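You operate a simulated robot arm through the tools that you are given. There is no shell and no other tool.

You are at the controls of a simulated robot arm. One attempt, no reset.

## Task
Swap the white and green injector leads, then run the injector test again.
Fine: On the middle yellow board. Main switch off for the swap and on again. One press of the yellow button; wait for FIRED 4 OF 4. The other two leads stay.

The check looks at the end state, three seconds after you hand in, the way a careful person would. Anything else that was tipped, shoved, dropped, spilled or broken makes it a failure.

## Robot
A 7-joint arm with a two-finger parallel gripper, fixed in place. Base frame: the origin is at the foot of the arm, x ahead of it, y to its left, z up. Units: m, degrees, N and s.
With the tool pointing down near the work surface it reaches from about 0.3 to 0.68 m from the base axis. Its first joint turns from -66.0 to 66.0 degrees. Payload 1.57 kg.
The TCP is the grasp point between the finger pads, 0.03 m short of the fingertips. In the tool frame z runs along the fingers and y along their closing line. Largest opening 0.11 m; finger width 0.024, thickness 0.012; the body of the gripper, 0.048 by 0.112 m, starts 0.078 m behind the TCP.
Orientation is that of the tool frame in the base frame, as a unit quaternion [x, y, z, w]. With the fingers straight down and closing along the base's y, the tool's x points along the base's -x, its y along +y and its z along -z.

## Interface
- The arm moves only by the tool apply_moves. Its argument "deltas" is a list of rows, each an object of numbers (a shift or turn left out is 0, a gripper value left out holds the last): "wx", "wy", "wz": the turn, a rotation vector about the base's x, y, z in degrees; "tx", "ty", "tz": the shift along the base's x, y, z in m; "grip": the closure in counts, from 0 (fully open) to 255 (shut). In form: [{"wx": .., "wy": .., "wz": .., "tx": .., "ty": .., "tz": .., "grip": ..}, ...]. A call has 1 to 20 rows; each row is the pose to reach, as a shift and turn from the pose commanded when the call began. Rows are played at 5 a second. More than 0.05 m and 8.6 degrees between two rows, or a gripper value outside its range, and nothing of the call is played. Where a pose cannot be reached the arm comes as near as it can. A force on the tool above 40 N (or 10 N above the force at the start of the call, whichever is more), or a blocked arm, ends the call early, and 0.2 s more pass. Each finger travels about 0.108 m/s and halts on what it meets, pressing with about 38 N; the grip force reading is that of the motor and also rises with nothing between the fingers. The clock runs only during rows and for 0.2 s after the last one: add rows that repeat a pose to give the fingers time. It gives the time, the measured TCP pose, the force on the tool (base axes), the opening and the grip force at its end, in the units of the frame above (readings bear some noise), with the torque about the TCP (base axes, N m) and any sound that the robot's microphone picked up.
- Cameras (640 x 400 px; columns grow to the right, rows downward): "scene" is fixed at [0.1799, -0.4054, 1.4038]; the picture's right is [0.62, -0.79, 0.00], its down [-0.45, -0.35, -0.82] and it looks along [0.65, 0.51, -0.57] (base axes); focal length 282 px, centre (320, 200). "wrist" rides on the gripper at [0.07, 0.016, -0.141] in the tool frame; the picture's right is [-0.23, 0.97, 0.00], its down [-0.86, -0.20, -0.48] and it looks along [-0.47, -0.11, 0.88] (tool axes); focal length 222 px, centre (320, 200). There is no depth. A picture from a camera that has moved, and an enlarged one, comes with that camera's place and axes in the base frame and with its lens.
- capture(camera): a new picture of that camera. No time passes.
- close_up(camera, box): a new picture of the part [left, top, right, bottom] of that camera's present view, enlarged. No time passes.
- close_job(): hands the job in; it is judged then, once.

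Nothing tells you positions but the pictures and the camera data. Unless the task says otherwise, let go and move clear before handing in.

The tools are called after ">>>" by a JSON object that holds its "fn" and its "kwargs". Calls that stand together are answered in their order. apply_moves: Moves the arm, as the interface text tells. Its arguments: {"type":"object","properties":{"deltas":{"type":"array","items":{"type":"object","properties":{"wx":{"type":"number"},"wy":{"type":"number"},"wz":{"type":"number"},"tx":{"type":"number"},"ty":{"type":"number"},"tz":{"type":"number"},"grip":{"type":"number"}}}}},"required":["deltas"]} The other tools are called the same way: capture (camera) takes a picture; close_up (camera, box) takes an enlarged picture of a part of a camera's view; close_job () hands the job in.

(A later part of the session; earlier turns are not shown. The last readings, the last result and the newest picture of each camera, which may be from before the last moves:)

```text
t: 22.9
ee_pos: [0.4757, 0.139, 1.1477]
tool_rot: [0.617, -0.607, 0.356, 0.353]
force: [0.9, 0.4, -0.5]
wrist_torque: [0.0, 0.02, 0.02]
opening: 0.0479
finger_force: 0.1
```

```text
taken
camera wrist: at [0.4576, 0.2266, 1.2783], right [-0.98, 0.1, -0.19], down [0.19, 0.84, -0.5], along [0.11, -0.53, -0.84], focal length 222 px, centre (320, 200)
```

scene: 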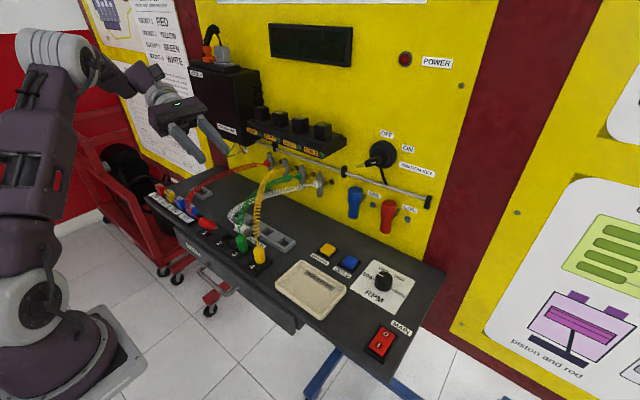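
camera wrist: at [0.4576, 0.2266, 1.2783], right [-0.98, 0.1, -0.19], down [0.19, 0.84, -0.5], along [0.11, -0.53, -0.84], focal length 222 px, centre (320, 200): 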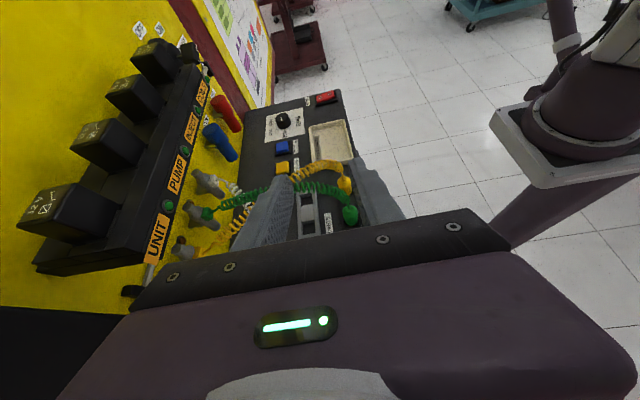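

The leaning grasp pose is reachable. Now I'll look closely at where the white and red plugs lie.

>>> {"fn": "close_up", "kwargs": {"camera": "scene", "box": [210, 185, 290, 245]}}

>>> {"fn": "close_up", "kwargs": {"camera": "scene", "box": [170, 190, 250, 250]}}

>>> {"fn": "close_up", "kwargs": {"camera": "scene", "box": [180, 120, 340, 240]}}

```text
6.67 times, centred on (250, 215) of scene
camera zoom: at [0.1799, -0.4054, 1.4038], right [0.62, -0.79, 0.0], down [-0.45, -0.35, -0.82], along [0.65, 0.51, -0.57], focal length 1883 px, centre (787, 100)
```

zoom: 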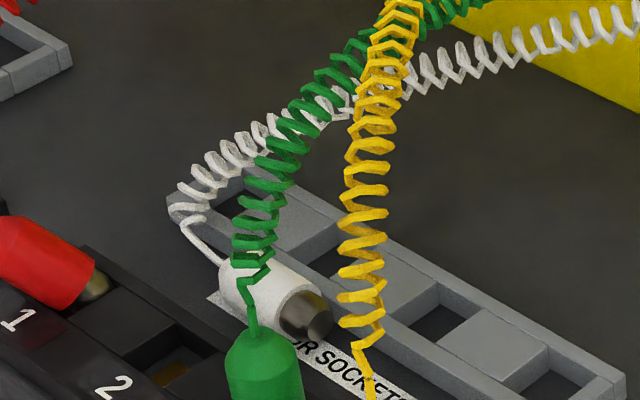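

```text
6.67 times, centred on (210, 220) of scene
camera zoom: at [0.1799, -0.4054, 1.4038], right [0.62, -0.79, 0.0], down [-0.45, -0.35, -0.82], along [0.65, 0.51, -0.57], focal length 1883 px, centre (1053, 67)
```

zoom: 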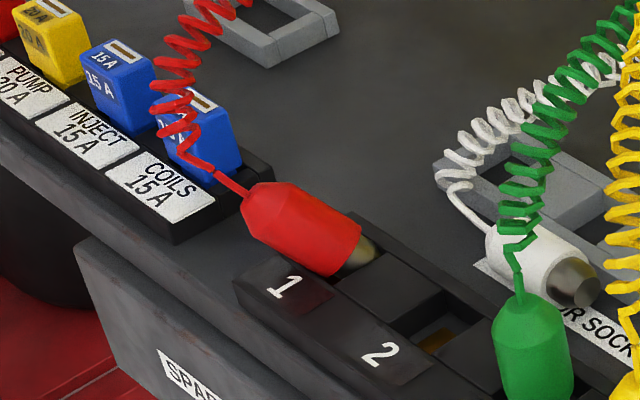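

```text
3.33 times, centred on (260, 180) of scene
camera zoom: at [0.1799, -0.4054, 1.4038], right [0.62, -0.79, 0.0], down [-0.45, -0.35, -0.82], along [0.65, 0.51, -0.57], focal length 942 px, centre (520, 267)
```

zoom: 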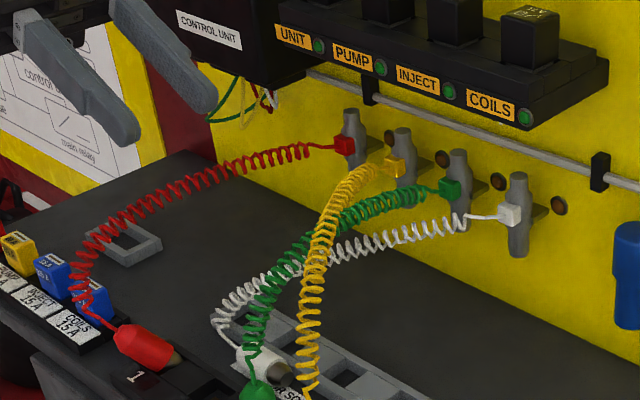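

Triangulated positions: red lies at (0.447, 0.183, 0.926) on the socket block with its coil rising just behind its tail, and white lies at about (0.505, 0.114, 0.908). I'll start with red by swinging out to its tail side, high over the fuses, ready to come in along the tool axis with the coil between the fingers.

>>> {"fn": "apply_moves", "kwargs": {"deltas": [{"wx": 3, "ty": 0.035, "tx": -0.005}, {"wx": 3, "ty": 0.07, "tx": -0.015}, {"wx": 3, "ty": 0.105, "tx": -0.022, "tz": -0.01}, {"wx": 3, "ty": 0.135, "tx": -0.028, "tz": -0.03}, {"wx": 3, "ty": 0.155, "tx": -0.028, "tz": -0.06}, {"wx": 3, "ty": 0.158, "tx": -0.028, "tz": -0.1}, {"wx": 3, "ty": 0.158, "tx": -0.028, "tz": -0.13}, {"wx": 3, "ty": 0.158, "tx": -0.028, "tz": -0.14}, {"wx": 3, "ty": 0.158, "tx": -0.028, "tz": -0.14}]}}

>>> {"fn": "capture", "kwargs": {"camera": "scene"}}

>>> {"fn": "capture", "kwargs": {"camera": "wrist"}}

>>> {"fn": "close_up", "kwargs": {"camera": "scene", "box": [140, 130, 280, 250]}}

```text
t: 24.9
ee_pos: [0.4491, 0.2603, 1.047]
tool_rot: [0.626, -0.617, 0.338, 0.336]
force: [0.1, -0.2, 0.0]
wrist_torque: [-0.01, 0.01, -0.02]
opening: 0.0478
finger_force: 0.0
out of reach, approached as far as the arm can: row 3, 4, 5, 6, 7, 8, 9
```

```text
taken
```

scene: 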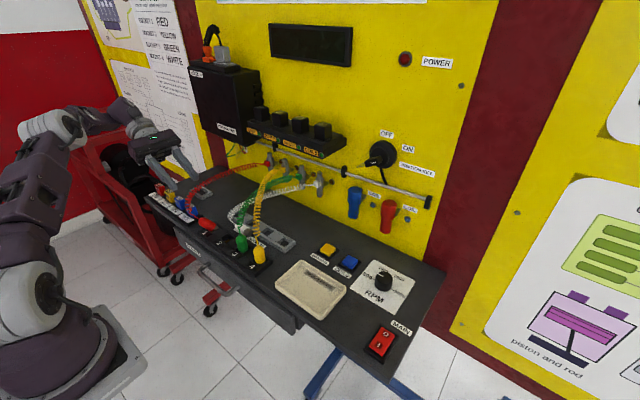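

```text
taken
camera wrist: at [0.4307, 0.3402, 1.1809], right [-0.98, 0.11, -0.19], down [0.19, 0.87, -0.46], along [0.11, -0.48, -0.87], focal length 222 px, centre (320, 200)
```

wrist: 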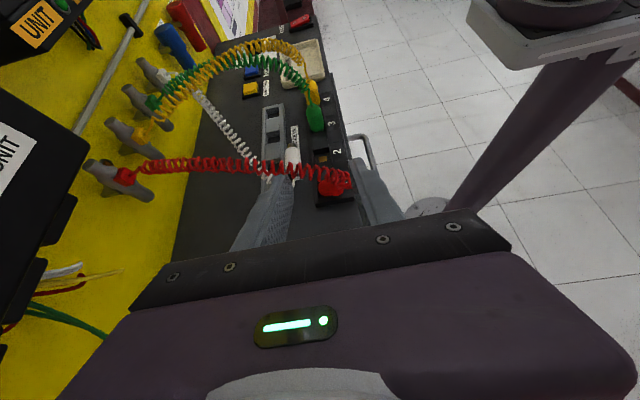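

```text
3.33 times, centred on (210, 190) of scene
camera zoom: at [0.1799, -0.4054, 1.4038], right [0.62, -0.79, 0.0], down [-0.45, -0.35, -0.82], along [0.65, 0.51, -0.57], focal length 942 px, centre (687, 233)
```

zoom: 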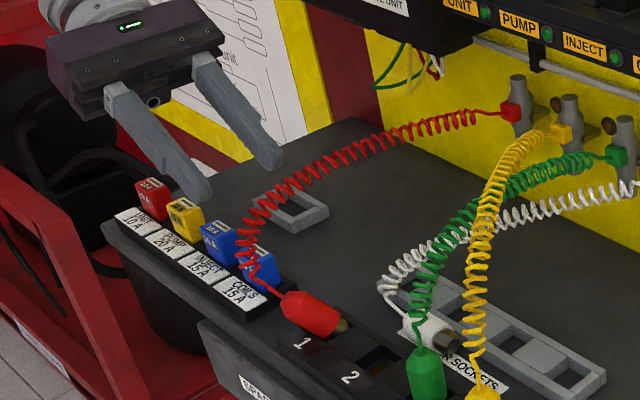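

The arm stops a little short here, but red's coil rises close to its tail, within the finger gap. I'll come down in small steps and watch how far the arm reaches.

>>> {"fn": "apply_moves", "kwargs": {"deltas": [{"tz": -0.02, "ty": 0.003, "tx": -0.002}, {"tz": -0.04, "ty": 0.003, "tx": -0.002}, {"tz": -0.055, "ty": 0.003, "tx": -0.002}, {"tz": -0.055, "ty": 0.003, "tx": -0.002}]}}

>>> {"fn": "capture", "kwargs": {"camera": "wrist"}}

>>> {"fn": "close_up", "kwargs": {"camera": "scene", "box": [140, 130, 280, 250]}}

```text
t: 25.9
ee_pos: [0.4485, 0.2634, 0.9913]
tool_rot: [0.626, -0.616, 0.34, 0.335]
force: [-0.7, 0.7, -0.6]
wrist_torque: [-0.04, 0.04, -0.01]
opening: 0.0476
finger_force: 0.1
```

```text
taken
camera wrist: at [0.4302, 0.3437, 1.1255], right [-0.98, 0.11, -0.19], down [0.19, 0.87, -0.46], along [0.11, -0.48, -0.87], focal length 222 px, centre (320, 200)
```

wrist: 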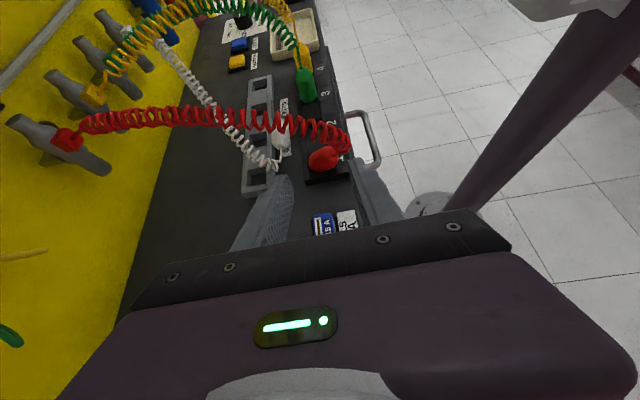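

```text
3.33 times, centred on (210, 190) of scene
camera zoom: at [0.1799, -0.4054, 1.4038], right [0.62, -0.79, 0.0], down [-0.45, -0.35, -0.82], along [0.65, 0.51, -0.57], focal length 942 px, centre (687, 233)
```

zoom: 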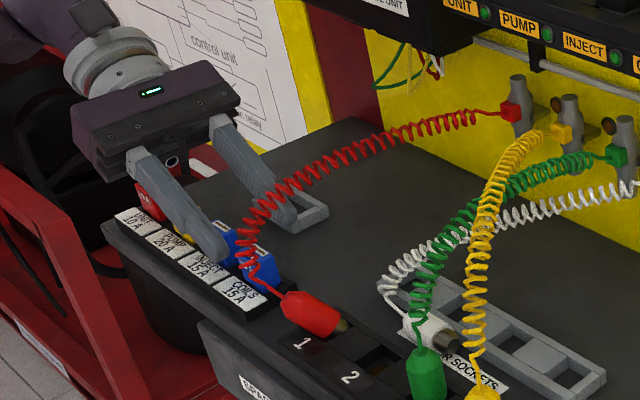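

The red tail and its coil sit between the fingers. I'll widen the fingers a little and slide in along the tool axis to straddle the red plug.

>>> {"fn": "apply_moves", "kwargs": {"deltas": [{"tx": -0.004, "tz": -0.012, "grip": 121}, {"tx": -0.004, "tz": -0.013, "grip": 121}, {"tx": -0.004, "ty": -0.012, "tz": -0.021}, {"tx": -0.004, "ty": -0.025, "tz": -0.029}, {"tx": -0.004, "ty": -0.038, "tz": -0.037}, {"tx": -0.004, "ty": -0.05, "tz": -0.045}, {"tx": -0.004, "ty": -0.059, "tz": -0.05}, {"tx": -0.004, "ty": -0.059, "tz": -0.05}]}}

>>> {"fn": "capture", "kwargs": {"camera": "wrist"}}

>>> {"fn": "close_up", "kwargs": {"camera": "scene", "box": [150, 150, 270, 250]}}

>>> {"fn": "close_up", "kwargs": {"camera": "wrist", "box": [250, 90, 410, 240]}}

```text
t: 27.7
ee_pos: [0.4436, 0.2053, 0.9404]
tool_rot: [0.625, -0.617, 0.339, 0.336]
force: [0.3, 0.9, 0.5]
wrist_torque: [0.01, 0.01, 0.01]
opening: 0.0579
finger_force: 0.0
```

```text
taken
camera wrist: at [0.4256, 0.2872, 1.0753], right [-0.98, 0.11, -0.19], down [0.19, 0.87, -0.46], along [0.11, -0.48, -0.87], focal length 222 px, centre (320, 200)
```

wrist: 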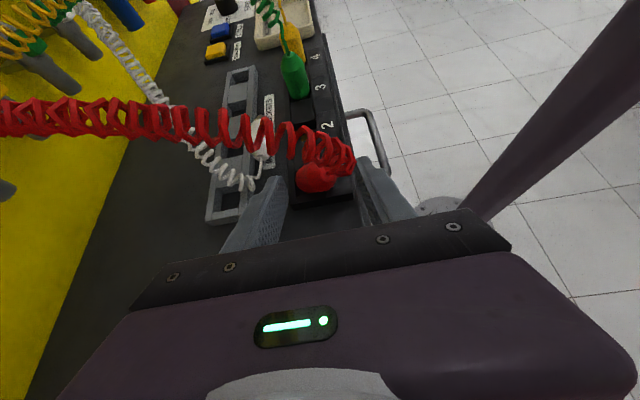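

```text
4.00 times, centred on (210, 200) of scene
camera zoom: at [0.1799, -0.4054, 1.4038], right [0.62, -0.79, 0.0], down [-0.45, -0.35, -0.82], along [0.65, 0.51, -0.57], focal length 1130 px, centre (760, 200)
```

zoom: 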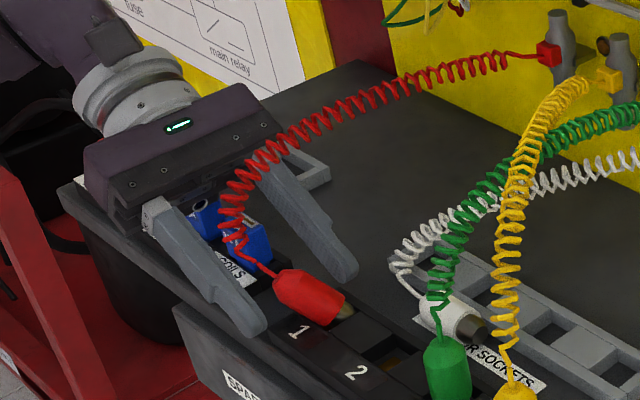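

```text
2.67 times, centred on (330, 165) of wrist
camera zoom: at [0.4256, 0.2872, 1.0753], right [-0.98, 0.11, -0.19], down [0.19, 0.87, -0.46], along [0.11, -0.48, -0.87], focal length 592 px, centre (293, 293)
```

zoom: 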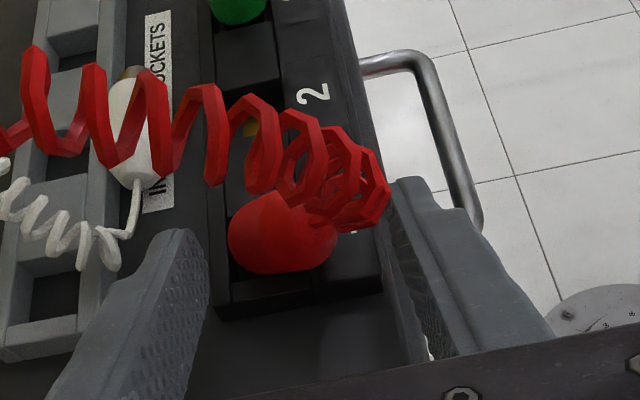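

Red has not been disturbed and lies between the fingers. I'll nudge forward slightly and close gently on it.

>>> {"fn": "apply_moves", "kwargs": {"deltas": [{"tx": 0.003, "ty": -0.006, "tz": -0.002}, {"tx": 0.003, "ty": -0.006, "tz": -0.002, "grip": 160}, {"tx": 0.003, "ty": -0.006, "tz": -0.002, "grip": 185}, {"tx": 0.003, "ty": -0.006, "tz": -0.002, "grip": 230}, {"tx": 0.003, "ty": -0.006, "tz": -0.002, "grip": 255}, {"tx": 0.003, "ty": -0.006, "tz": -0.002, "grip": 255}]}}

>>> {"fn": "close_up", "kwargs": {"camera": "scene", "box": [150, 150, 270, 250]}}

>>> {"fn": "close_up", "kwargs": {"camera": "wrist", "box": [250, 90, 410, 240]}}

```text
t: 29.1
ee_pos: [0.4475, 0.2016, 0.9399]
tool_rot: [0.626, -0.617, 0.34, 0.335]
force: [10.7, 6.7, 17.6]
wrist_torque: [-0.23, -0.51, 0.42]
opening: 0.0332
finger_force: 38.3
```

```text
4.00 times, centred on (210, 200) of scene
camera zoom: at [0.1799, -0.4053, 1.4038], right [0.62, -0.79, 0.0], down [-0.45, -0.35, -0.82], along [0.65, 0.51, -0.57], focal length 1130 px, centre (760, 200)
```

zoom: 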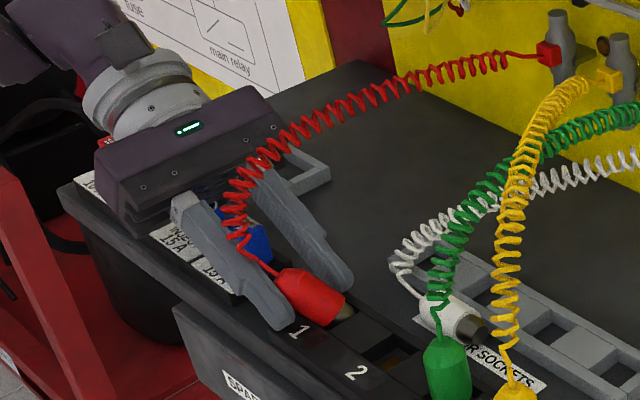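

```text
2.67 times, centred on (330, 165) of wrist
camera zoom: at [0.429, 0.2818, 1.0736], right [-0.98, 0.11, -0.19], down [0.19, 0.87, -0.46], along [0.11, -0.48, -0.87], focal length 592 px, centre (293, 293)
```

zoom: 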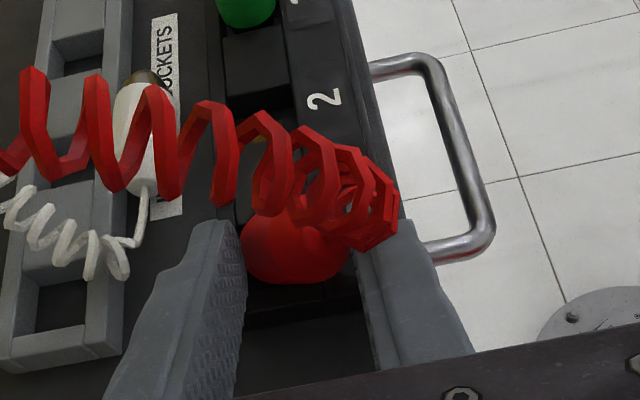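

Red is gripped (opening 33 mm). I'll lift it slightly and check that it holds.

>>> {"fn": "apply_moves", "kwargs": {"deltas": [{"tz": 0.01}, {"tz": 0.025}, {"tz": 0.05}, {"tz": 0.08}, {"tz": 0.1}, {"tz": 0.1}]}}

>>> {"fn": "close_up", "kwargs": {"camera": "scene", "box": [140, 120, 300, 260]}}

>>> {"fn": "capture", "kwargs": {"camera": "wrist"}}

```text
t: 30.5
ee_pos: [0.4451, 0.2005, 1.0397]
tool_rot: [0.626, -0.617, 0.339, 0.336]
force: [-0.2, 0.5, -0.6]
wrist_torque: [0.03, 0.0, 0.01]
opening: 0.0229
finger_force: 35.3
```

```text
2.86 times, centred on (220, 190) of scene
camera zoom: at [0.1799, -0.4054, 1.4038], right [0.62, -0.79, 0.0], down [-0.45, -0.35, -0.82], along [0.65, 0.51, -0.57], focal length 807 px, centre (606, 229)
```

zoom: 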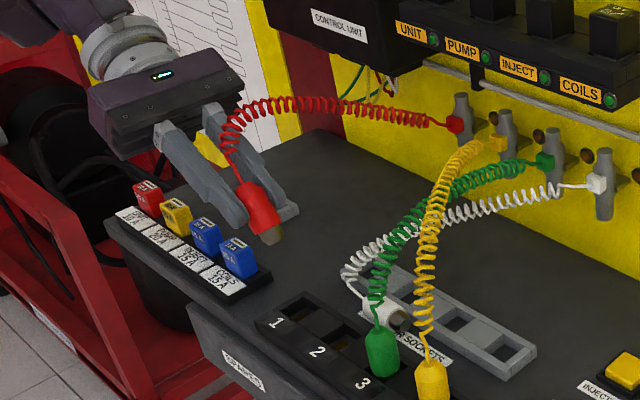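

```text
taken
camera wrist: at [0.428, 0.281, 1.1747], right [-0.98, 0.11, -0.19], down [0.19, 0.87, -0.46], along [0.11, -0.48, -0.87], focal length 222 px, centre (320, 200)
```

wrist: 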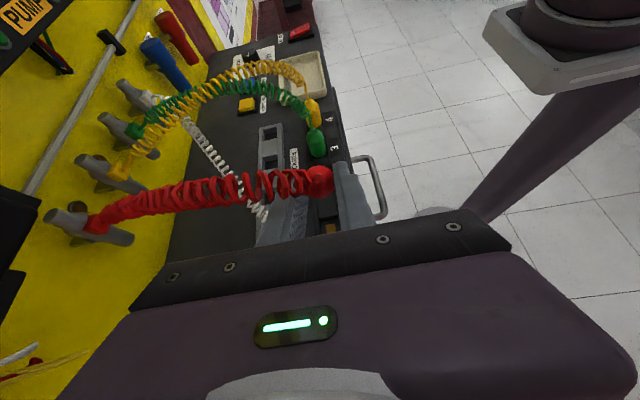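

Red came up and seems to have swung nose-down in the grip. I'll look closely to see how it is held.

>>> {"fn": "close_up", "kwargs": {"camera": "scene", "box": [180, 155, 240, 215]}}

>>> {"fn": "close_up", "kwargs": {"camera": "wrist", "box": [240, 130, 400, 250]}}

```text
6.67 times, centred on (210, 185) of scene
camera zoom: at [0.1799, -0.4054, 1.4038], right [0.62, -0.79, 0.0], down [-0.45, -0.35, -0.82], along [0.65, 0.51, -0.57], focal length 1883 px, centre (1053, 300)
```

zoom: 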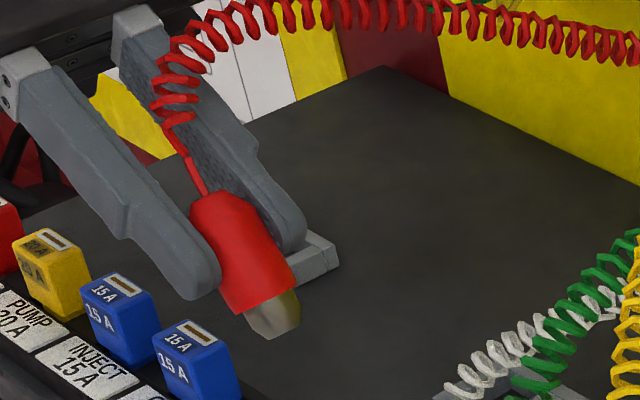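

```text
3.33 times, centred on (320, 190) of wrist
camera zoom: at [0.428, 0.281, 1.1747], right [-0.98, 0.11, -0.19], down [0.19, 0.87, -0.46], along [0.11, -0.48, -0.87], focal length 740 px, centre (320, 233)
```

zoom: 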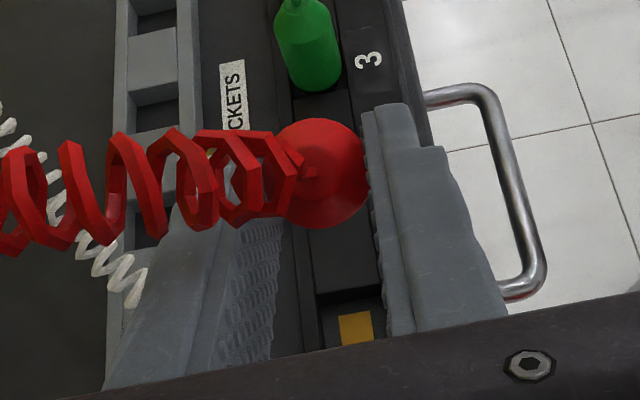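

The plug has pivoted to about 30° from vertical and is held near the fingertips. A further turn of about 30° about x will bring its nose straight down over socket 1.

>>> {"fn": "apply_moves", "kwargs": {"deltas": [{"wx": 6, "tz": 0.005}, {"wx": 12, "tz": 0.01}, {"wx": 18, "tz": 0.015}, {"wx": 24, "tz": 0.02}, {"wx": 29, "tz": 0.02}, {"wx": 29, "tz": 0.02}]}}

>>> {"fn": "close_up", "kwargs": {"camera": "scene", "box": [170, 120, 290, 240]}}

>>> {"fn": "capture", "kwargs": {"camera": "wrist"}}

```text
t: 31.9
ee_pos: [0.4466, 0.2015, 1.0581]
tool_rot: [0.69, -0.682, 0.174, 0.168]
force: [0.6, -0.1, 0.2]
wrist_torque: [0.03, 0.0, 0.0]
opening: 0.0233
finger_force: 35.5
```

```text
3.33 times, centred on (230, 180) of scene
camera zoom: at [0.1799, -0.4054, 1.4038], right [0.62, -0.79, 0.0], down [-0.45, -0.35, -0.82], along [0.65, 0.51, -0.57], focal length 942 px, centre (620, 267)
```

zoom: 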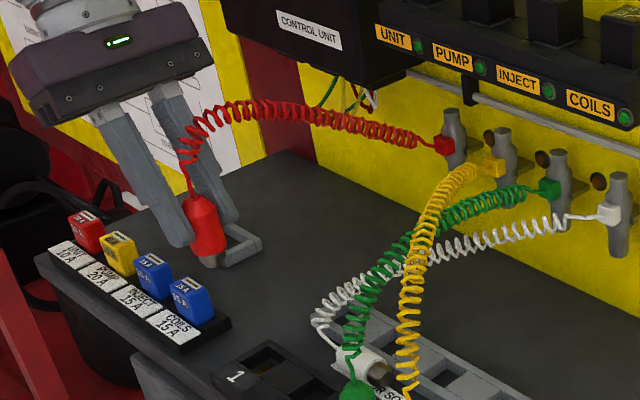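

```text
taken
camera wrist: at [0.4285, 0.2057, 1.215], right [-0.98, 0.19, -0.11], down [0.19, 0.98, 0.02], along [0.11, 0.0, -0.99], focal length 222 px, centre (320, 200)
```

wrist: 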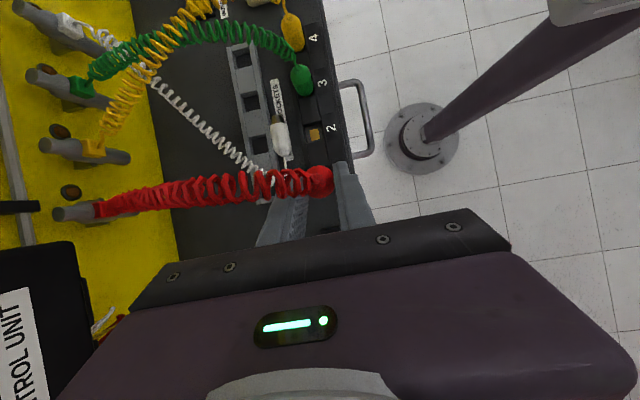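

The plug now hangs close to vertical and the wrist camera looks straight down. I'll measure its tilt.

>>> {"fn": "close_up", "kwargs": {"camera": "scene", "box": [195, 165, 225, 205]}}

>>> {"fn": "close_up", "kwargs": {"camera": "wrist", "box": [240, 100, 400, 250]}}

```text
10.00 times, centred on (210, 185) of scene
camera zoom: at [0.1799, -0.4054, 1.4038], right [0.62, -0.79, 0.0], down [-0.45, -0.35, -0.82], along [0.65, 0.51, -0.57], focal length 2825 px, centre (1420, 350)
```

zoom: 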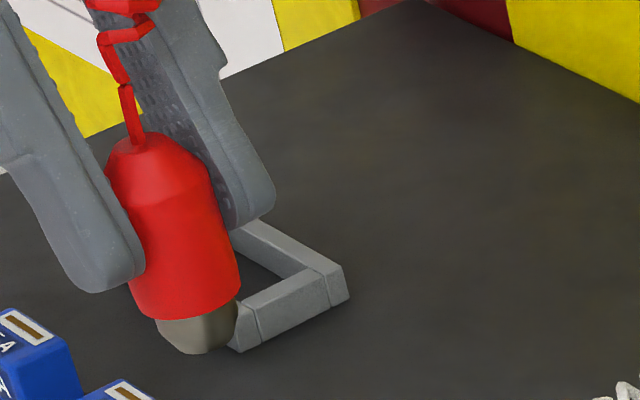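

```text
2.67 times, centred on (320, 175) of wrist
camera zoom: at [0.4285, 0.2057, 1.215], right [-0.98, 0.19, -0.11], down [0.19, 0.98, 0.02], along [0.11, 0.0, -0.99], focal length 592 px, centre (320, 267)
```

zoom: 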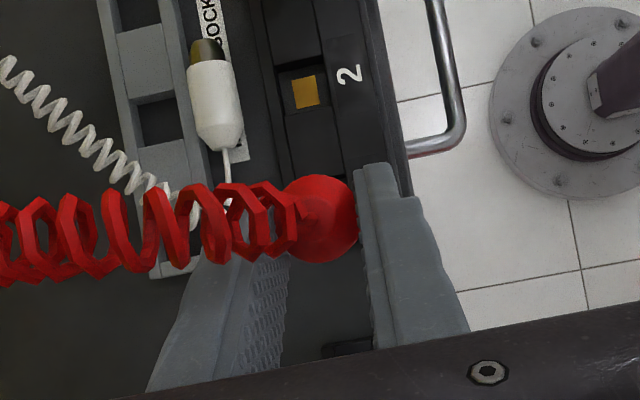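

The plug is nearly vertical with its nose about 55 mm below and 10 mm to the -y side of the TCP. The sockets re-measure to x≈0.454 with y≈0.172, 0.110, 0.048 and -0.014. I'll bring the nose to just above socket 1.

>>> {"fn": "apply_moves", "kwargs": {"deltas": [{"tx": 0.004, "ty": -0.01, "tz": 0}, {"tx": 0.0075, "ty": -0.019, "tz": -0.01}, {"tx": 0.0075, "ty": -0.019, "tz": -0.035}, {"tx": 0.0075, "ty": -0.019, "tz": -0.06}, {"tx": 0.0075, "ty": -0.019, "tz": -0.072}, {"tx": 0.0075, "ty": -0.019, "tz": -0.072}]}}

>>> {"fn": "close_up", "kwargs": {"camera": "scene", "box": [180, 175, 260, 255]}}

>>> {"fn": "close_up", "kwargs": {"camera": "wrist", "box": [240, 80, 400, 240]}}

```text
t: 33.3
ee_pos: [0.4528, 0.1815, 0.9881]
tool_rot: [0.69, -0.682, 0.174, 0.169]
force: [0.1, -0.4, -0.8]
wrist_torque: [0.01, 0.01, -0.02]
opening: 0.023
finger_force: 35.6
```

```text
5.00 times, centred on (220, 215) of scene
camera zoom: at [0.1799, -0.4054, 1.4038], right [0.62, -0.79, 0.0], down [-0.45, -0.35, -0.82], along [0.65, 0.51, -0.57], focal length 1412 px, centre (820, 125)
```

zoom: 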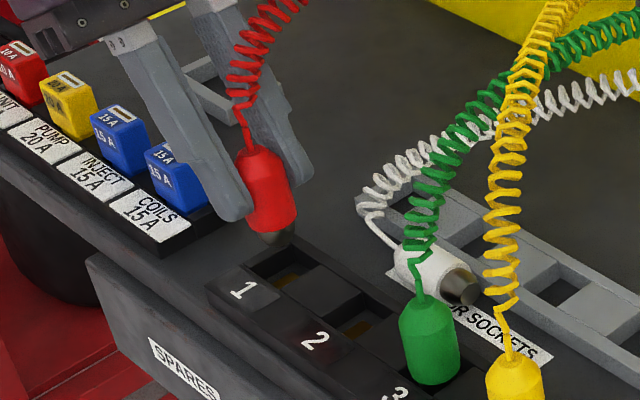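

```text
2.50 times, centred on (320, 160) of wrist
camera zoom: at [0.4353, 0.1855, 1.1446], right [-0.98, 0.19, -0.11], down [0.19, 0.98, 0.02], along [0.11, 0.0, -0.99], focal length 555 px, centre (320, 300)
```

zoom: 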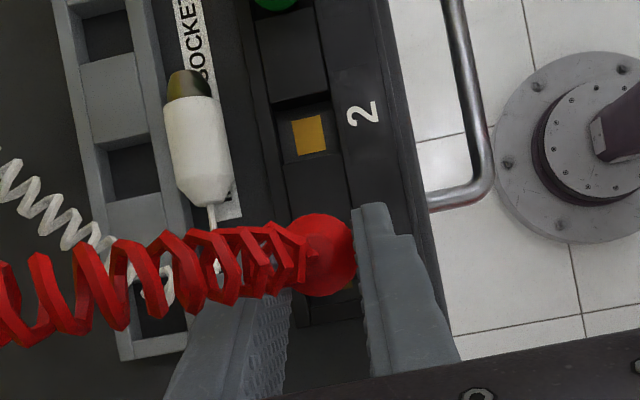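

The nose is right above socket 1, within about 2 mm. I'll shift slightly and lower into the socket in small steps.

>>> {"fn": "apply_moves", "kwargs": {"deltas": [{"ty": 0.0015, "tz": -0.006}, {"ty": 0.0015, "tz": -0.012}, {"ty": 0.0015, "tz": -0.017}, {"ty": 0.0015, "tz": -0.022}, {"ty": 0.0015, "tz": -0.026}, {"ty": 0.0015, "tz": -0.026}]}}

>>> {"fn": "close_up", "kwargs": {"camera": "scene", "box": [180, 175, 260, 255]}}

```text
t: 34.7
ee_pos: [0.4531, 0.1829, 0.9623]
tool_rot: [0.69, -0.681, 0.174, 0.169]
force: [0.5, 0.0, -0.3]
wrist_torque: [-0.01, 0.02, 0.0]
opening: 0.0232
finger_force: 35.1
```

```text
5.00 times, centred on (220, 215) of scene
camera zoom: at [0.1799, -0.4054, 1.4038], right [0.62, -0.79, 0.0], down [-0.45, -0.35, -0.82], along [0.65, 0.51, -0.57], focal length 1412 px, centre (820, 125)
```

zoom: 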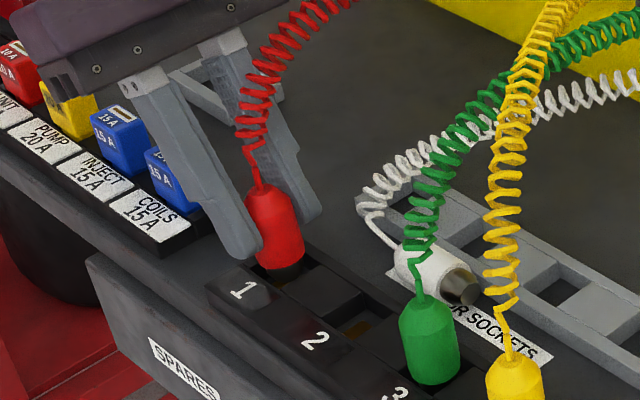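

The nose is entering the hole with no force. I'll continue down until it stands on the contact.

>>> {"fn": "apply_moves", "kwargs": {"deltas": [{"tz": -0.003}, {"tz": -0.006}, {"tz": -0.009}, {"tz": -0.012}, {"tz": -0.012}]}}

>>> {"fn": "close_up", "kwargs": {"camera": "scene", "box": [180, 175, 260, 255]}}

>>> {"fn": "close_up", "kwargs": {"camera": "wrist", "box": [240, 80, 400, 240]}}

```text
t: 35.9
ee_pos: [0.454, 0.1822, 0.9507]
tool_rot: [0.69, -0.682, 0.174, 0.169]
force: [-3.7, 1.2, 34.2]
wrist_torque: [-0.15, 0.17, -0.06]
opening: 0.0234
finger_force: 35.8
```

```text
5.00 times, centred on (220, 215) of scene
camera zoom: at [0.1793, -0.4056, 1.4038], right [0.62, -0.79, 0.0], down [-0.45, -0.35, -0.82], along [0.65, 0.51, -0.57], focal length 1412 px, centre (820, 125)
```

zoom: 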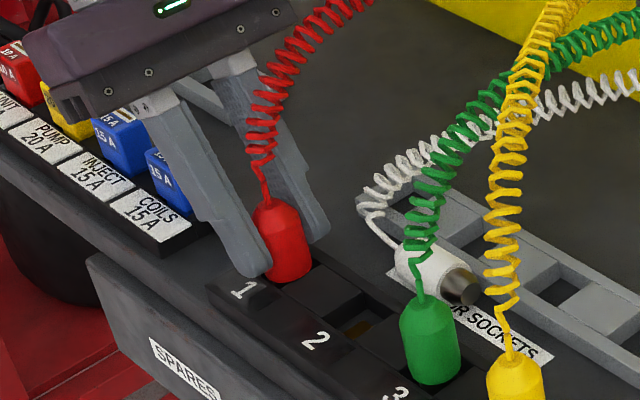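

```text
2.50 times, centred on (320, 160) of wrist
camera zoom: at [0.4363, 0.1865, 1.1062], right [-0.98, 0.19, -0.11], down [0.19, 0.98, 0.02], along [0.11, 0.0, -0.99], focal length 555 px, centre (320, 300)
```

zoom: 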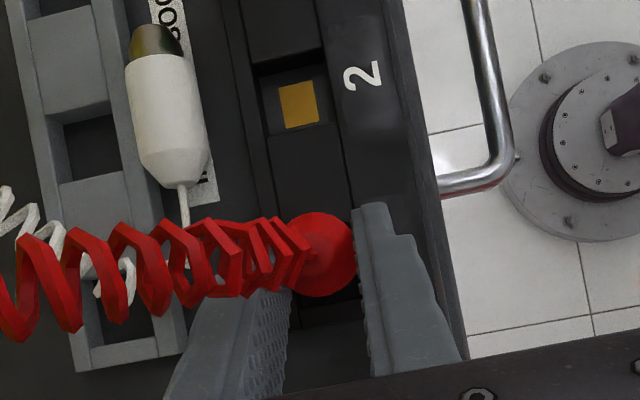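

Red stands on its contact (34 N upward, at its original height). I'll ease the pressure, open the fingers, and back out toward +y first so the finger clears red's coil.

>>> {"fn": "apply_moves", "kwargs": {"deltas": [{"tz": 0.001}, {"tz": 0.001, "grip": 180}, {"tz": 0.001, "grip": 150}, {"tz": 0.001, "grip": 130}, {"tz": 0.001, "grip": 130}, {"ty": 0.012, "tz": 0.003}, {"ty": 0.024, "tz": 0.008}, {"ty": 0.036, "tz": 0.015}, {"ty": 0.045, "tz": 0.025}, {"ty": 0.045, "tz": 0.025}]}}

>>> {"fn": "close_up", "kwargs": {"camera": "scene", "box": [170, 145, 270, 255]}}

>>> {"fn": "capture", "kwargs": {"camera": "wrist"}}

```text
t: 38.1
ee_pos: [0.4541, 0.2276, 0.9743]
tool_rot: [0.69, -0.682, 0.173, 0.169]
force: [0.0, 0.5, -0.2]
wrist_torque: [-0.01, -0.03, 0.03]
opening: 0.0539
finger_force: 0.1
```

```text
3.64 times, centred on (220, 200) of scene
camera zoom: at [0.1799, -0.4054, 1.4038], right [0.62, -0.79, 0.0], down [-0.45, -0.35, -0.82], along [0.65, 0.51, -0.57], focal length 1027 px, centre (684, 200)
```

zoom: 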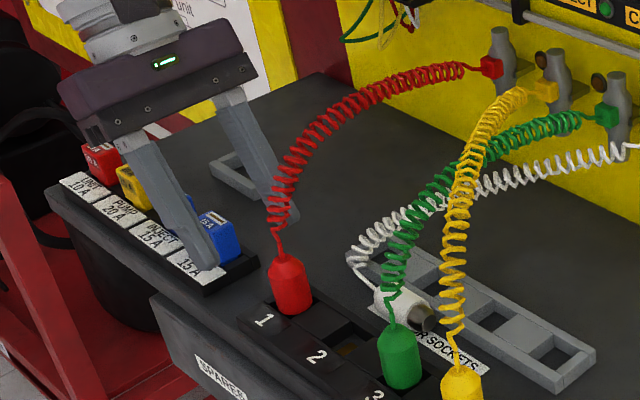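

```text
taken
camera wrist: at [0.4363, 0.2327, 1.1297], right [-0.98, 0.19, -0.11], down [0.19, 0.98, 0.02], along [0.11, 0.0, -0.99], focal length 222 px, centre (320, 200)
```

wrist: 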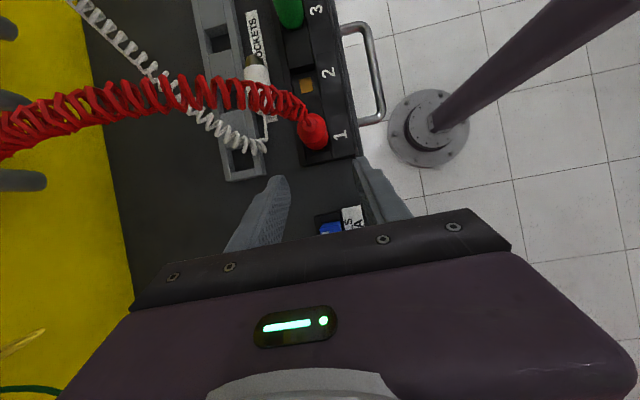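

Red is standing in socket 1 again, with the coil undisturbed. Before planning the white and green moves, I'll check how the cables cross and what the grey rack behind the sockets looks like.

>>> {"fn": "close_up", "kwargs": {"camera": "scene", "box": [240, 160, 320, 220]}}

>>> {"fn": "close_up", "kwargs": {"camera": "scene", "box": [225, 195, 305, 265]}}

>>> {"fn": "close_up", "kwargs": {"camera": "wrist", "box": [180, 0, 380, 200]}}

>>> {"fn": "close_up", "kwargs": {"camera": "scene", "box": [195, 200, 255, 250]}}

```text
6.67 times, centred on (280, 190) of scene
camera zoom: at [0.1799, -0.4054, 1.4038], right [0.62, -0.79, 0.0], down [-0.45, -0.35, -0.82], along [0.65, 0.51, -0.57], focal length 1883 px, centre (587, 267)
```

zoom: 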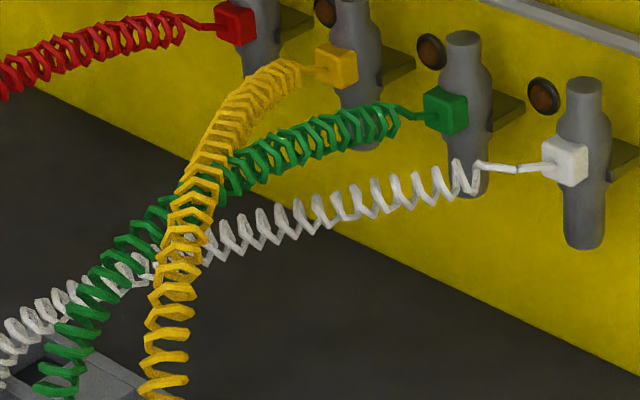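

```text
5.71 times, centred on (265, 230) of scene
camera zoom: at [0.1799, -0.4054, 1.4038], right [0.62, -0.79, 0.0], down [-0.45, -0.35, -0.82], along [0.65, 0.51, -0.57], focal length 1614 px, centre (634, 29)
```

zoom: 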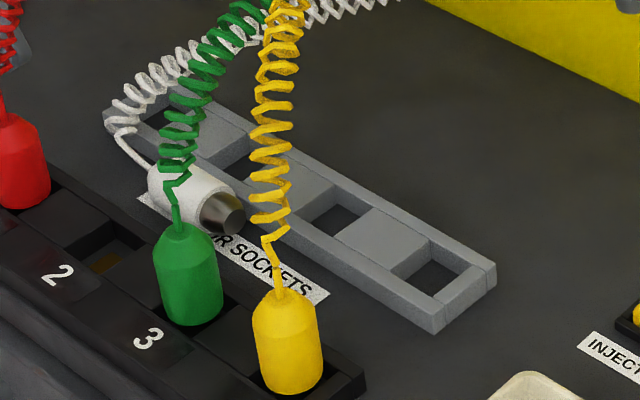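

```text
2.00 times, centred on (280, 100) of wrist
camera zoom: at [0.4363, 0.2327, 1.1297], right [-0.98, 0.19, -0.11], down [0.19, 0.98, 0.02], along [0.11, 0.0, -0.99], focal length 444 px, centre (400, 400)
```

zoom: 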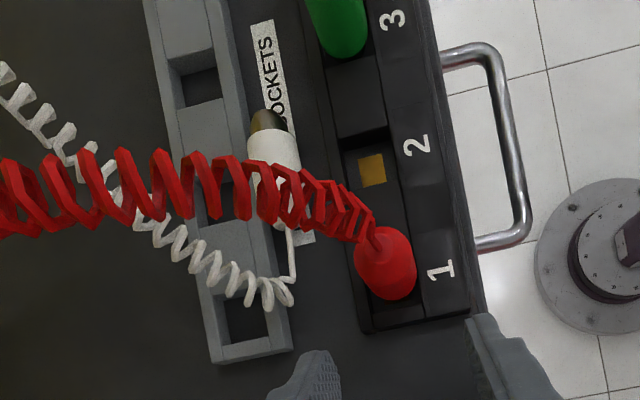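

```text
8.00 times, centred on (225, 225) of scene
camera zoom: at [0.1799, -0.4054, 1.4038], right [0.62, -0.79, 0.0], down [-0.45, -0.35, -0.82], along [0.65, 0.51, -0.57], focal length 2260 px, centre (1080, 0)
```

zoom: 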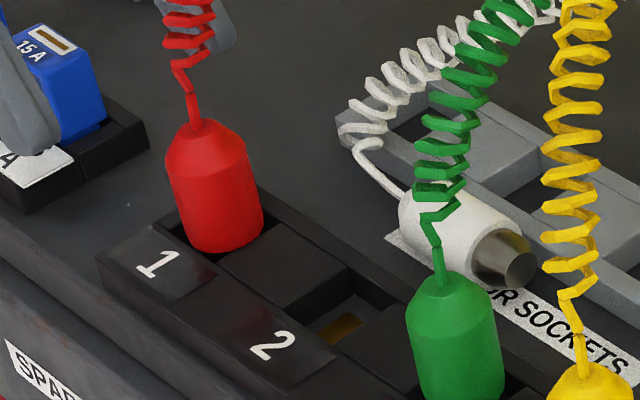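

Red is fine. My plan is to park green in the open rack cell behind socket 3, stand white up in socket 3, then bring green from the rack to socket 2. I'll go up over red's coil, reduce the lean to about 14°, and come down the empty column above socket 2.

>>> {"fn": "apply_moves", "kwargs": {"deltas": [{"tz": 0.035}, {"tz": 0.075}, {"tz": 0.115, "wx": 4}, {"tz": 0.15, "wx": 8, "grip": 150}, {"tz": 0.165, "wx": 14, "ty": -0.02}, {"tz": 0.165, "wx": 14, "ty": -0.06}, {"tz": 0.165, "wx": 14, "ty": -0.1}, {"tz": 0.165, "wx": 14, "ty": -0.112}, {"tz": 0.165, "wx": 14, "ty": -0.112}]}}

>>> {"fn": "capture", "kwargs": {"camera": "wrist"}}

>>> {"fn": "close_up", "kwargs": {"camera": "scene", "box": [170, 110, 310, 260]}}

>>> {"fn": "close_up", "kwargs": {"camera": "wrist", "box": [200, 60, 400, 240]}}

```text
t: 40.1
ee_pos: [0.454, 0.1146, 1.1383]
tool_rot: [0.706, -0.698, 0.09, 0.083]
force: [0.4, 0.1, -0.7]
wrist_torque: [0.02, -0.01, 0.02]
opening: 0.0455
finger_force: 0.1
```

```text
taken
camera wrist: at [0.4368, 0.0814, 1.2911], right [-0.98, 0.21, -0.06], down [0.19, 0.95, 0.26], along [0.11, 0.24, -0.96], focal length 222 px, centre (320, 200)
```

wrist: 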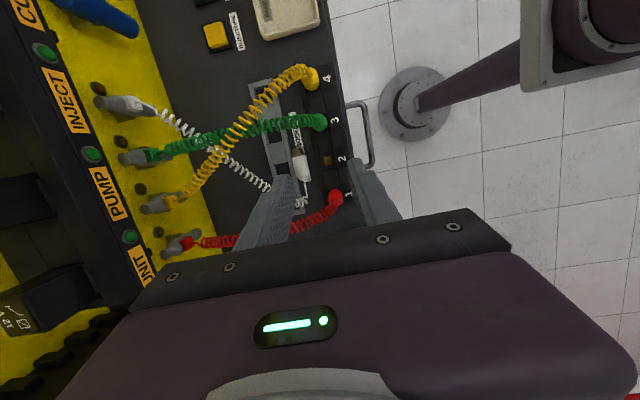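

```text
2.67 times, centred on (240, 185) of scene
camera zoom: at [0.1798, -0.4054, 1.4038], right [0.62, -0.79, 0.0], down [-0.45, -0.35, -0.82], along [0.65, 0.51, -0.57], focal length 753 px, centre (533, 240)
```

zoom: 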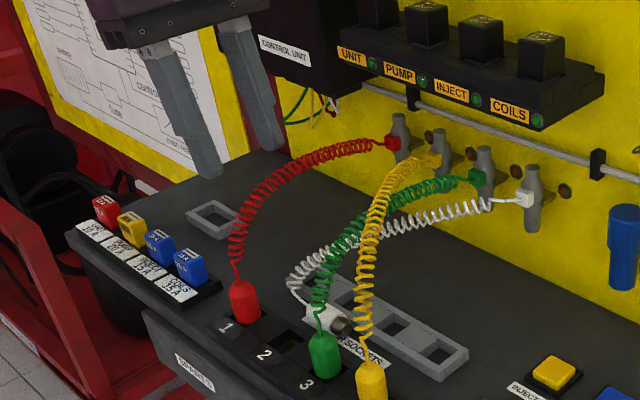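

```text
2.22 times, centred on (300, 150) of wrist
camera zoom: at [0.4368, 0.0814, 1.2911], right [-0.98, 0.21, -0.06], down [0.19, 0.95, 0.26], along [0.11, 0.24, -0.96], focal length 494 px, centre (364, 311)
```

zoom: 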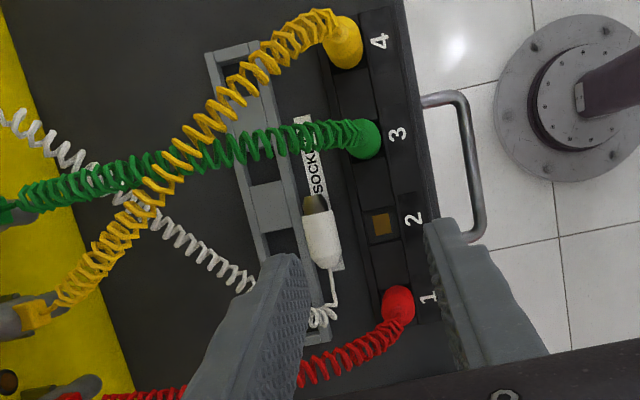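

This overhead view confirms socket 2 at (0.453, 0.111), green at about (0.451, 0.050), and the rack cell behind socket 3 at about (0.534, 0.049). I'll descend in the free column at y≈0.10, between the red and green coils.

>>> {"fn": "apply_moves", "kwargs": {"deltas": [{"tx": -0.003, "ty": -0.0146, "tz": -0.03}, {"tx": -0.003, "ty": -0.0146, "tz": -0.065}, {"tx": -0.003, "ty": -0.0146, "tz": -0.1}, {"tx": -0.003, "ty": -0.0146, "tz": -0.135}, {"tx": -0.003, "ty": -0.0146, "tz": -0.165}, {"tx": -0.003, "ty": -0.0146, "tz": -0.183}, {"tx": -0.003, "ty": -0.0146, "tz": -0.183}]}}

>>> {"fn": "close_up", "kwargs": {"camera": "scene", "box": [190, 150, 290, 260]}}

>>> {"fn": "close_up", "kwargs": {"camera": "wrist", "box": [220, 30, 420, 240]}}

```text
t: 41.7
ee_pos: [0.4509, 0.0996, 0.9577]
tool_rot: [0.706, -0.698, 0.088, 0.083]
force: [0.2, -0.4, -0.2]
wrist_torque: [-0.01, -0.01, 0.0]
opening: 0.0454
finger_force: 0.0
```

```text
3.64 times, centred on (240, 205) of scene
camera zoom: at [0.1799, -0.4054, 1.4038], right [0.62, -0.79, 0.0], down [-0.45, -0.35, -0.82], along [0.65, 0.51, -0.57], focal length 1027 px, centre (611, 182)
```

zoom: 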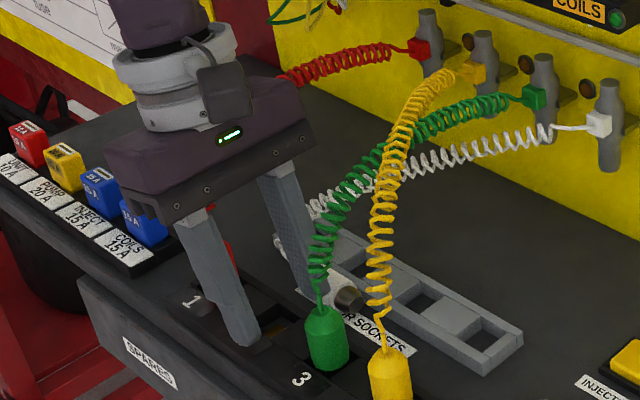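

```text
1.90 times, centred on (320, 135) of wrist
camera zoom: at [0.4334, 0.066, 1.1102], right [-0.98, 0.21, -0.06], down [0.19, 0.95, 0.26], along [0.11, 0.24, -0.96], focal length 423 px, centre (320, 324)
```

zoom: 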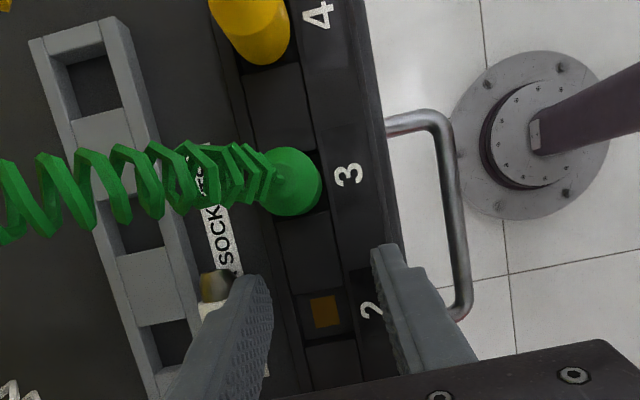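

Red looks undisturbed and the column is clear. I'll slide sideways toward -y until the fingers straddle the green plug under its coil.

>>> {"fn": "apply_moves", "kwargs": {"deltas": [{"tz": -0.004}, {"ty": -0.012, "tz": -0.006}, {"ty": -0.024, "tz": -0.006}, {"ty": -0.035, "tz": -0.006}, {"ty": -0.044, "tz": -0.006}, {"ty": -0.044, "tz": -0.006}]}}

>>> {"fn": "close_up", "kwargs": {"camera": "scene", "box": [190, 150, 290, 260]}}

>>> {"fn": "close_up", "kwargs": {"camera": "wrist", "box": [220, 30, 420, 240]}}

```text
t: 43.1
ee_pos: [0.4509, 0.057, 0.9491]
tool_rot: [0.706, -0.698, 0.089, 0.084]
force: [0.4, -0.1, 0.8]
wrist_torque: [-0.01, 0.01, -0.03]
opening: 0.0451
finger_force: 0.1
```

```text
3.64 times, centred on (240, 205) of scene
camera zoom: at [0.1799, -0.4054, 1.4038], right [0.62, -0.79, 0.0], down [-0.45, -0.35, -0.82], along [0.65, 0.51, -0.57], focal length 1027 px, centre (611, 182)
```

zoom: 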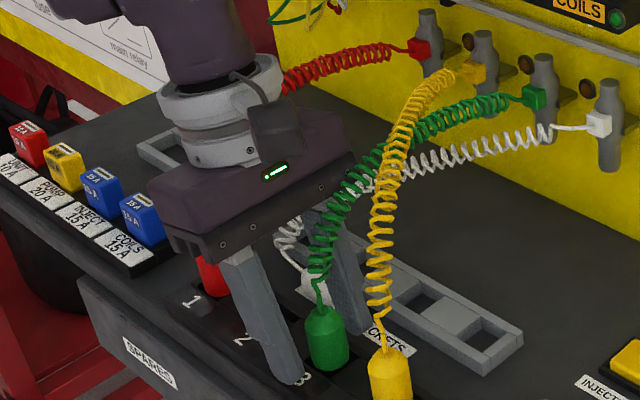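

```text
1.90 times, centred on (320, 135) of wrist
camera zoom: at [0.4336, 0.0236, 1.1019], right [-0.98, 0.21, -0.06], down [0.19, 0.95, 0.26], along [0.11, 0.24, -0.96], focal length 423 px, centre (320, 324)
```

zoom: 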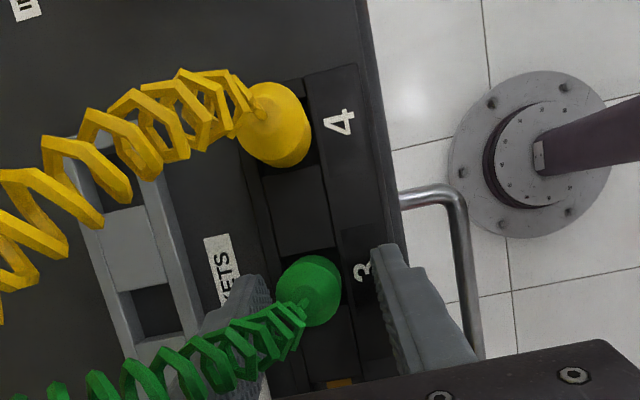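

Green stands straight between the fingers. I'll advance 4 mm and close on it.

>>> {"fn": "apply_moves", "kwargs": {"deltas": [{"ty": -0.004, "tx": 0.001}, {"ty": -0.004, "tx": 0.001, "grip": 180}, {"ty": -0.004, "tx": 0.001, "grip": 200}, {"ty": -0.004, "tx": 0.001, "grip": 230}, {"ty": -0.004, "tx": 0.001, "grip": 255}, {"ty": -0.004, "tx": 0.001, "grip": 255}]}}

>>> {"fn": "close_up", "kwargs": {"camera": "scene", "box": [190, 150, 290, 260]}}

>>> {"fn": "close_up", "kwargs": {"camera": "wrist", "box": [220, 30, 420, 240]}}

```text
t: 44.5
ee_pos: [0.4519, 0.0533, 0.949]
tool_rot: [0.705, -0.698, 0.09, 0.084]
force: [-0.4, -0.7, 0.2]
wrist_torque: [-0.01, -0.04, -0.03]
opening: 0.0219
finger_force: 34.3
```

```text
3.64 times, centred on (240, 205) of scene
camera zoom: at [0.1799, -0.4054, 1.4038], right [0.62, -0.79, 0.0], down [-0.45, -0.35, -0.82], along [0.65, 0.51, -0.57], focal length 1027 px, centre (611, 182)
```

zoom: 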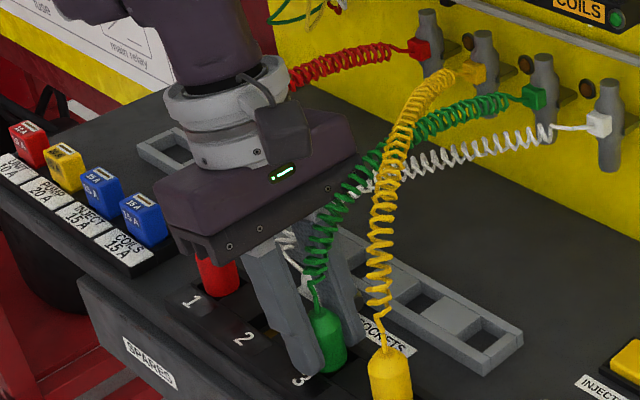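

```text
1.90 times, centred on (320, 135) of wrist
camera zoom: at [0.435, 0.0192, 1.1019], right [-0.98, 0.21, -0.06], down [0.19, 0.95, 0.26], along [0.11, 0.24, -0.96], focal length 423 px, centre (320, 324)
```

zoom: 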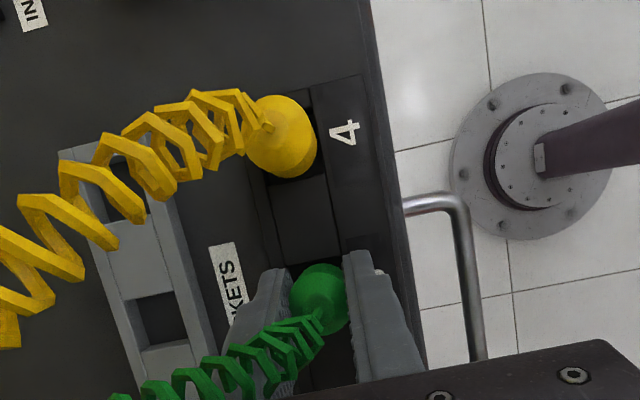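

Green is held firmly, but at this 14° lean the gripper body would brush yellow's coil above the rack. I'll open again with green still seated, increase the lean to 28°, and re-grip.

>>> {"fn": "apply_moves", "kwargs": {"deltas": [{"grip": 170}, {"grip": 150}, {"grip": 150, "ty": 0.001, "wx": -4, "tz": 0.001}, {"ty": 0.002, "wx": -8, "tz": 0.002}, {"ty": 0.003, "wx": -14, "tz": 0.003}, {"ty": 0.003, "wx": -14, "tz": 0.003}]}}

>>> {"fn": "close_up", "kwargs": {"camera": "scene", "box": [190, 150, 290, 260]}}

>>> {"fn": "close_up", "kwargs": {"camera": "wrist", "box": [220, 30, 420, 240]}}

```text
t: 45.9
ee_pos: [0.4522, 0.0568, 0.9528]
tool_rot: [0.689, -0.682, 0.174, 0.169]
force: [-0.6, -0.2, 0.7]
wrist_torque: [0.0, 0.01, 0.03]
opening: 0.0453
finger_force: 0.1
```

```text
3.64 times, centred on (240, 205) of scene
camera zoom: at [0.1799, -0.4054, 1.4038], right [0.62, -0.79, 0.0], down [-0.45, -0.35, -0.82], along [0.65, 0.51, -0.57], focal length 1027 px, centre (611, 182)
```

zoom: 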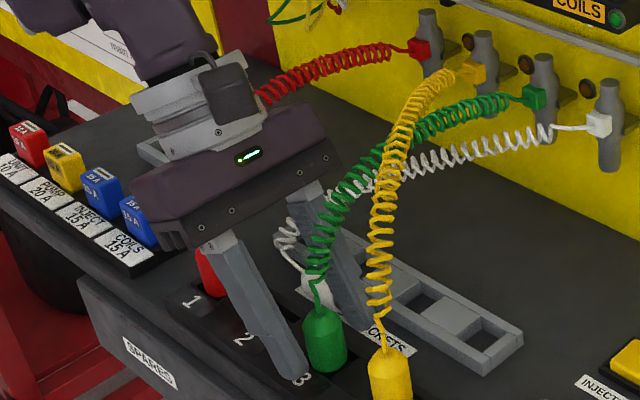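

```text
1.90 times, centred on (320, 135) of wrist
camera zoom: at [0.4344, 0.0617, 1.1093], right [-0.98, 0.19, -0.11], down [0.19, 0.98, 0.02], along [0.11, 0.0, -0.99], focal length 423 px, centre (320, 324)
```

zoom: 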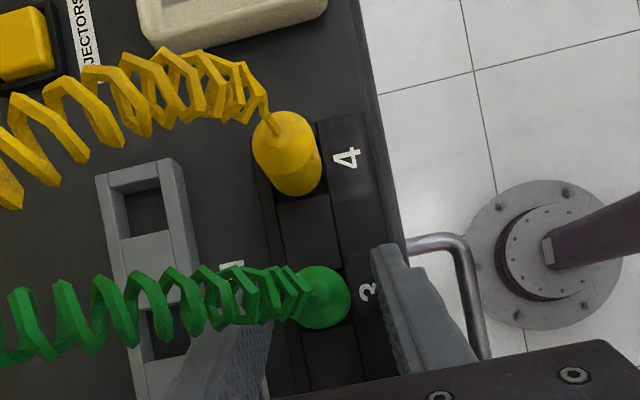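

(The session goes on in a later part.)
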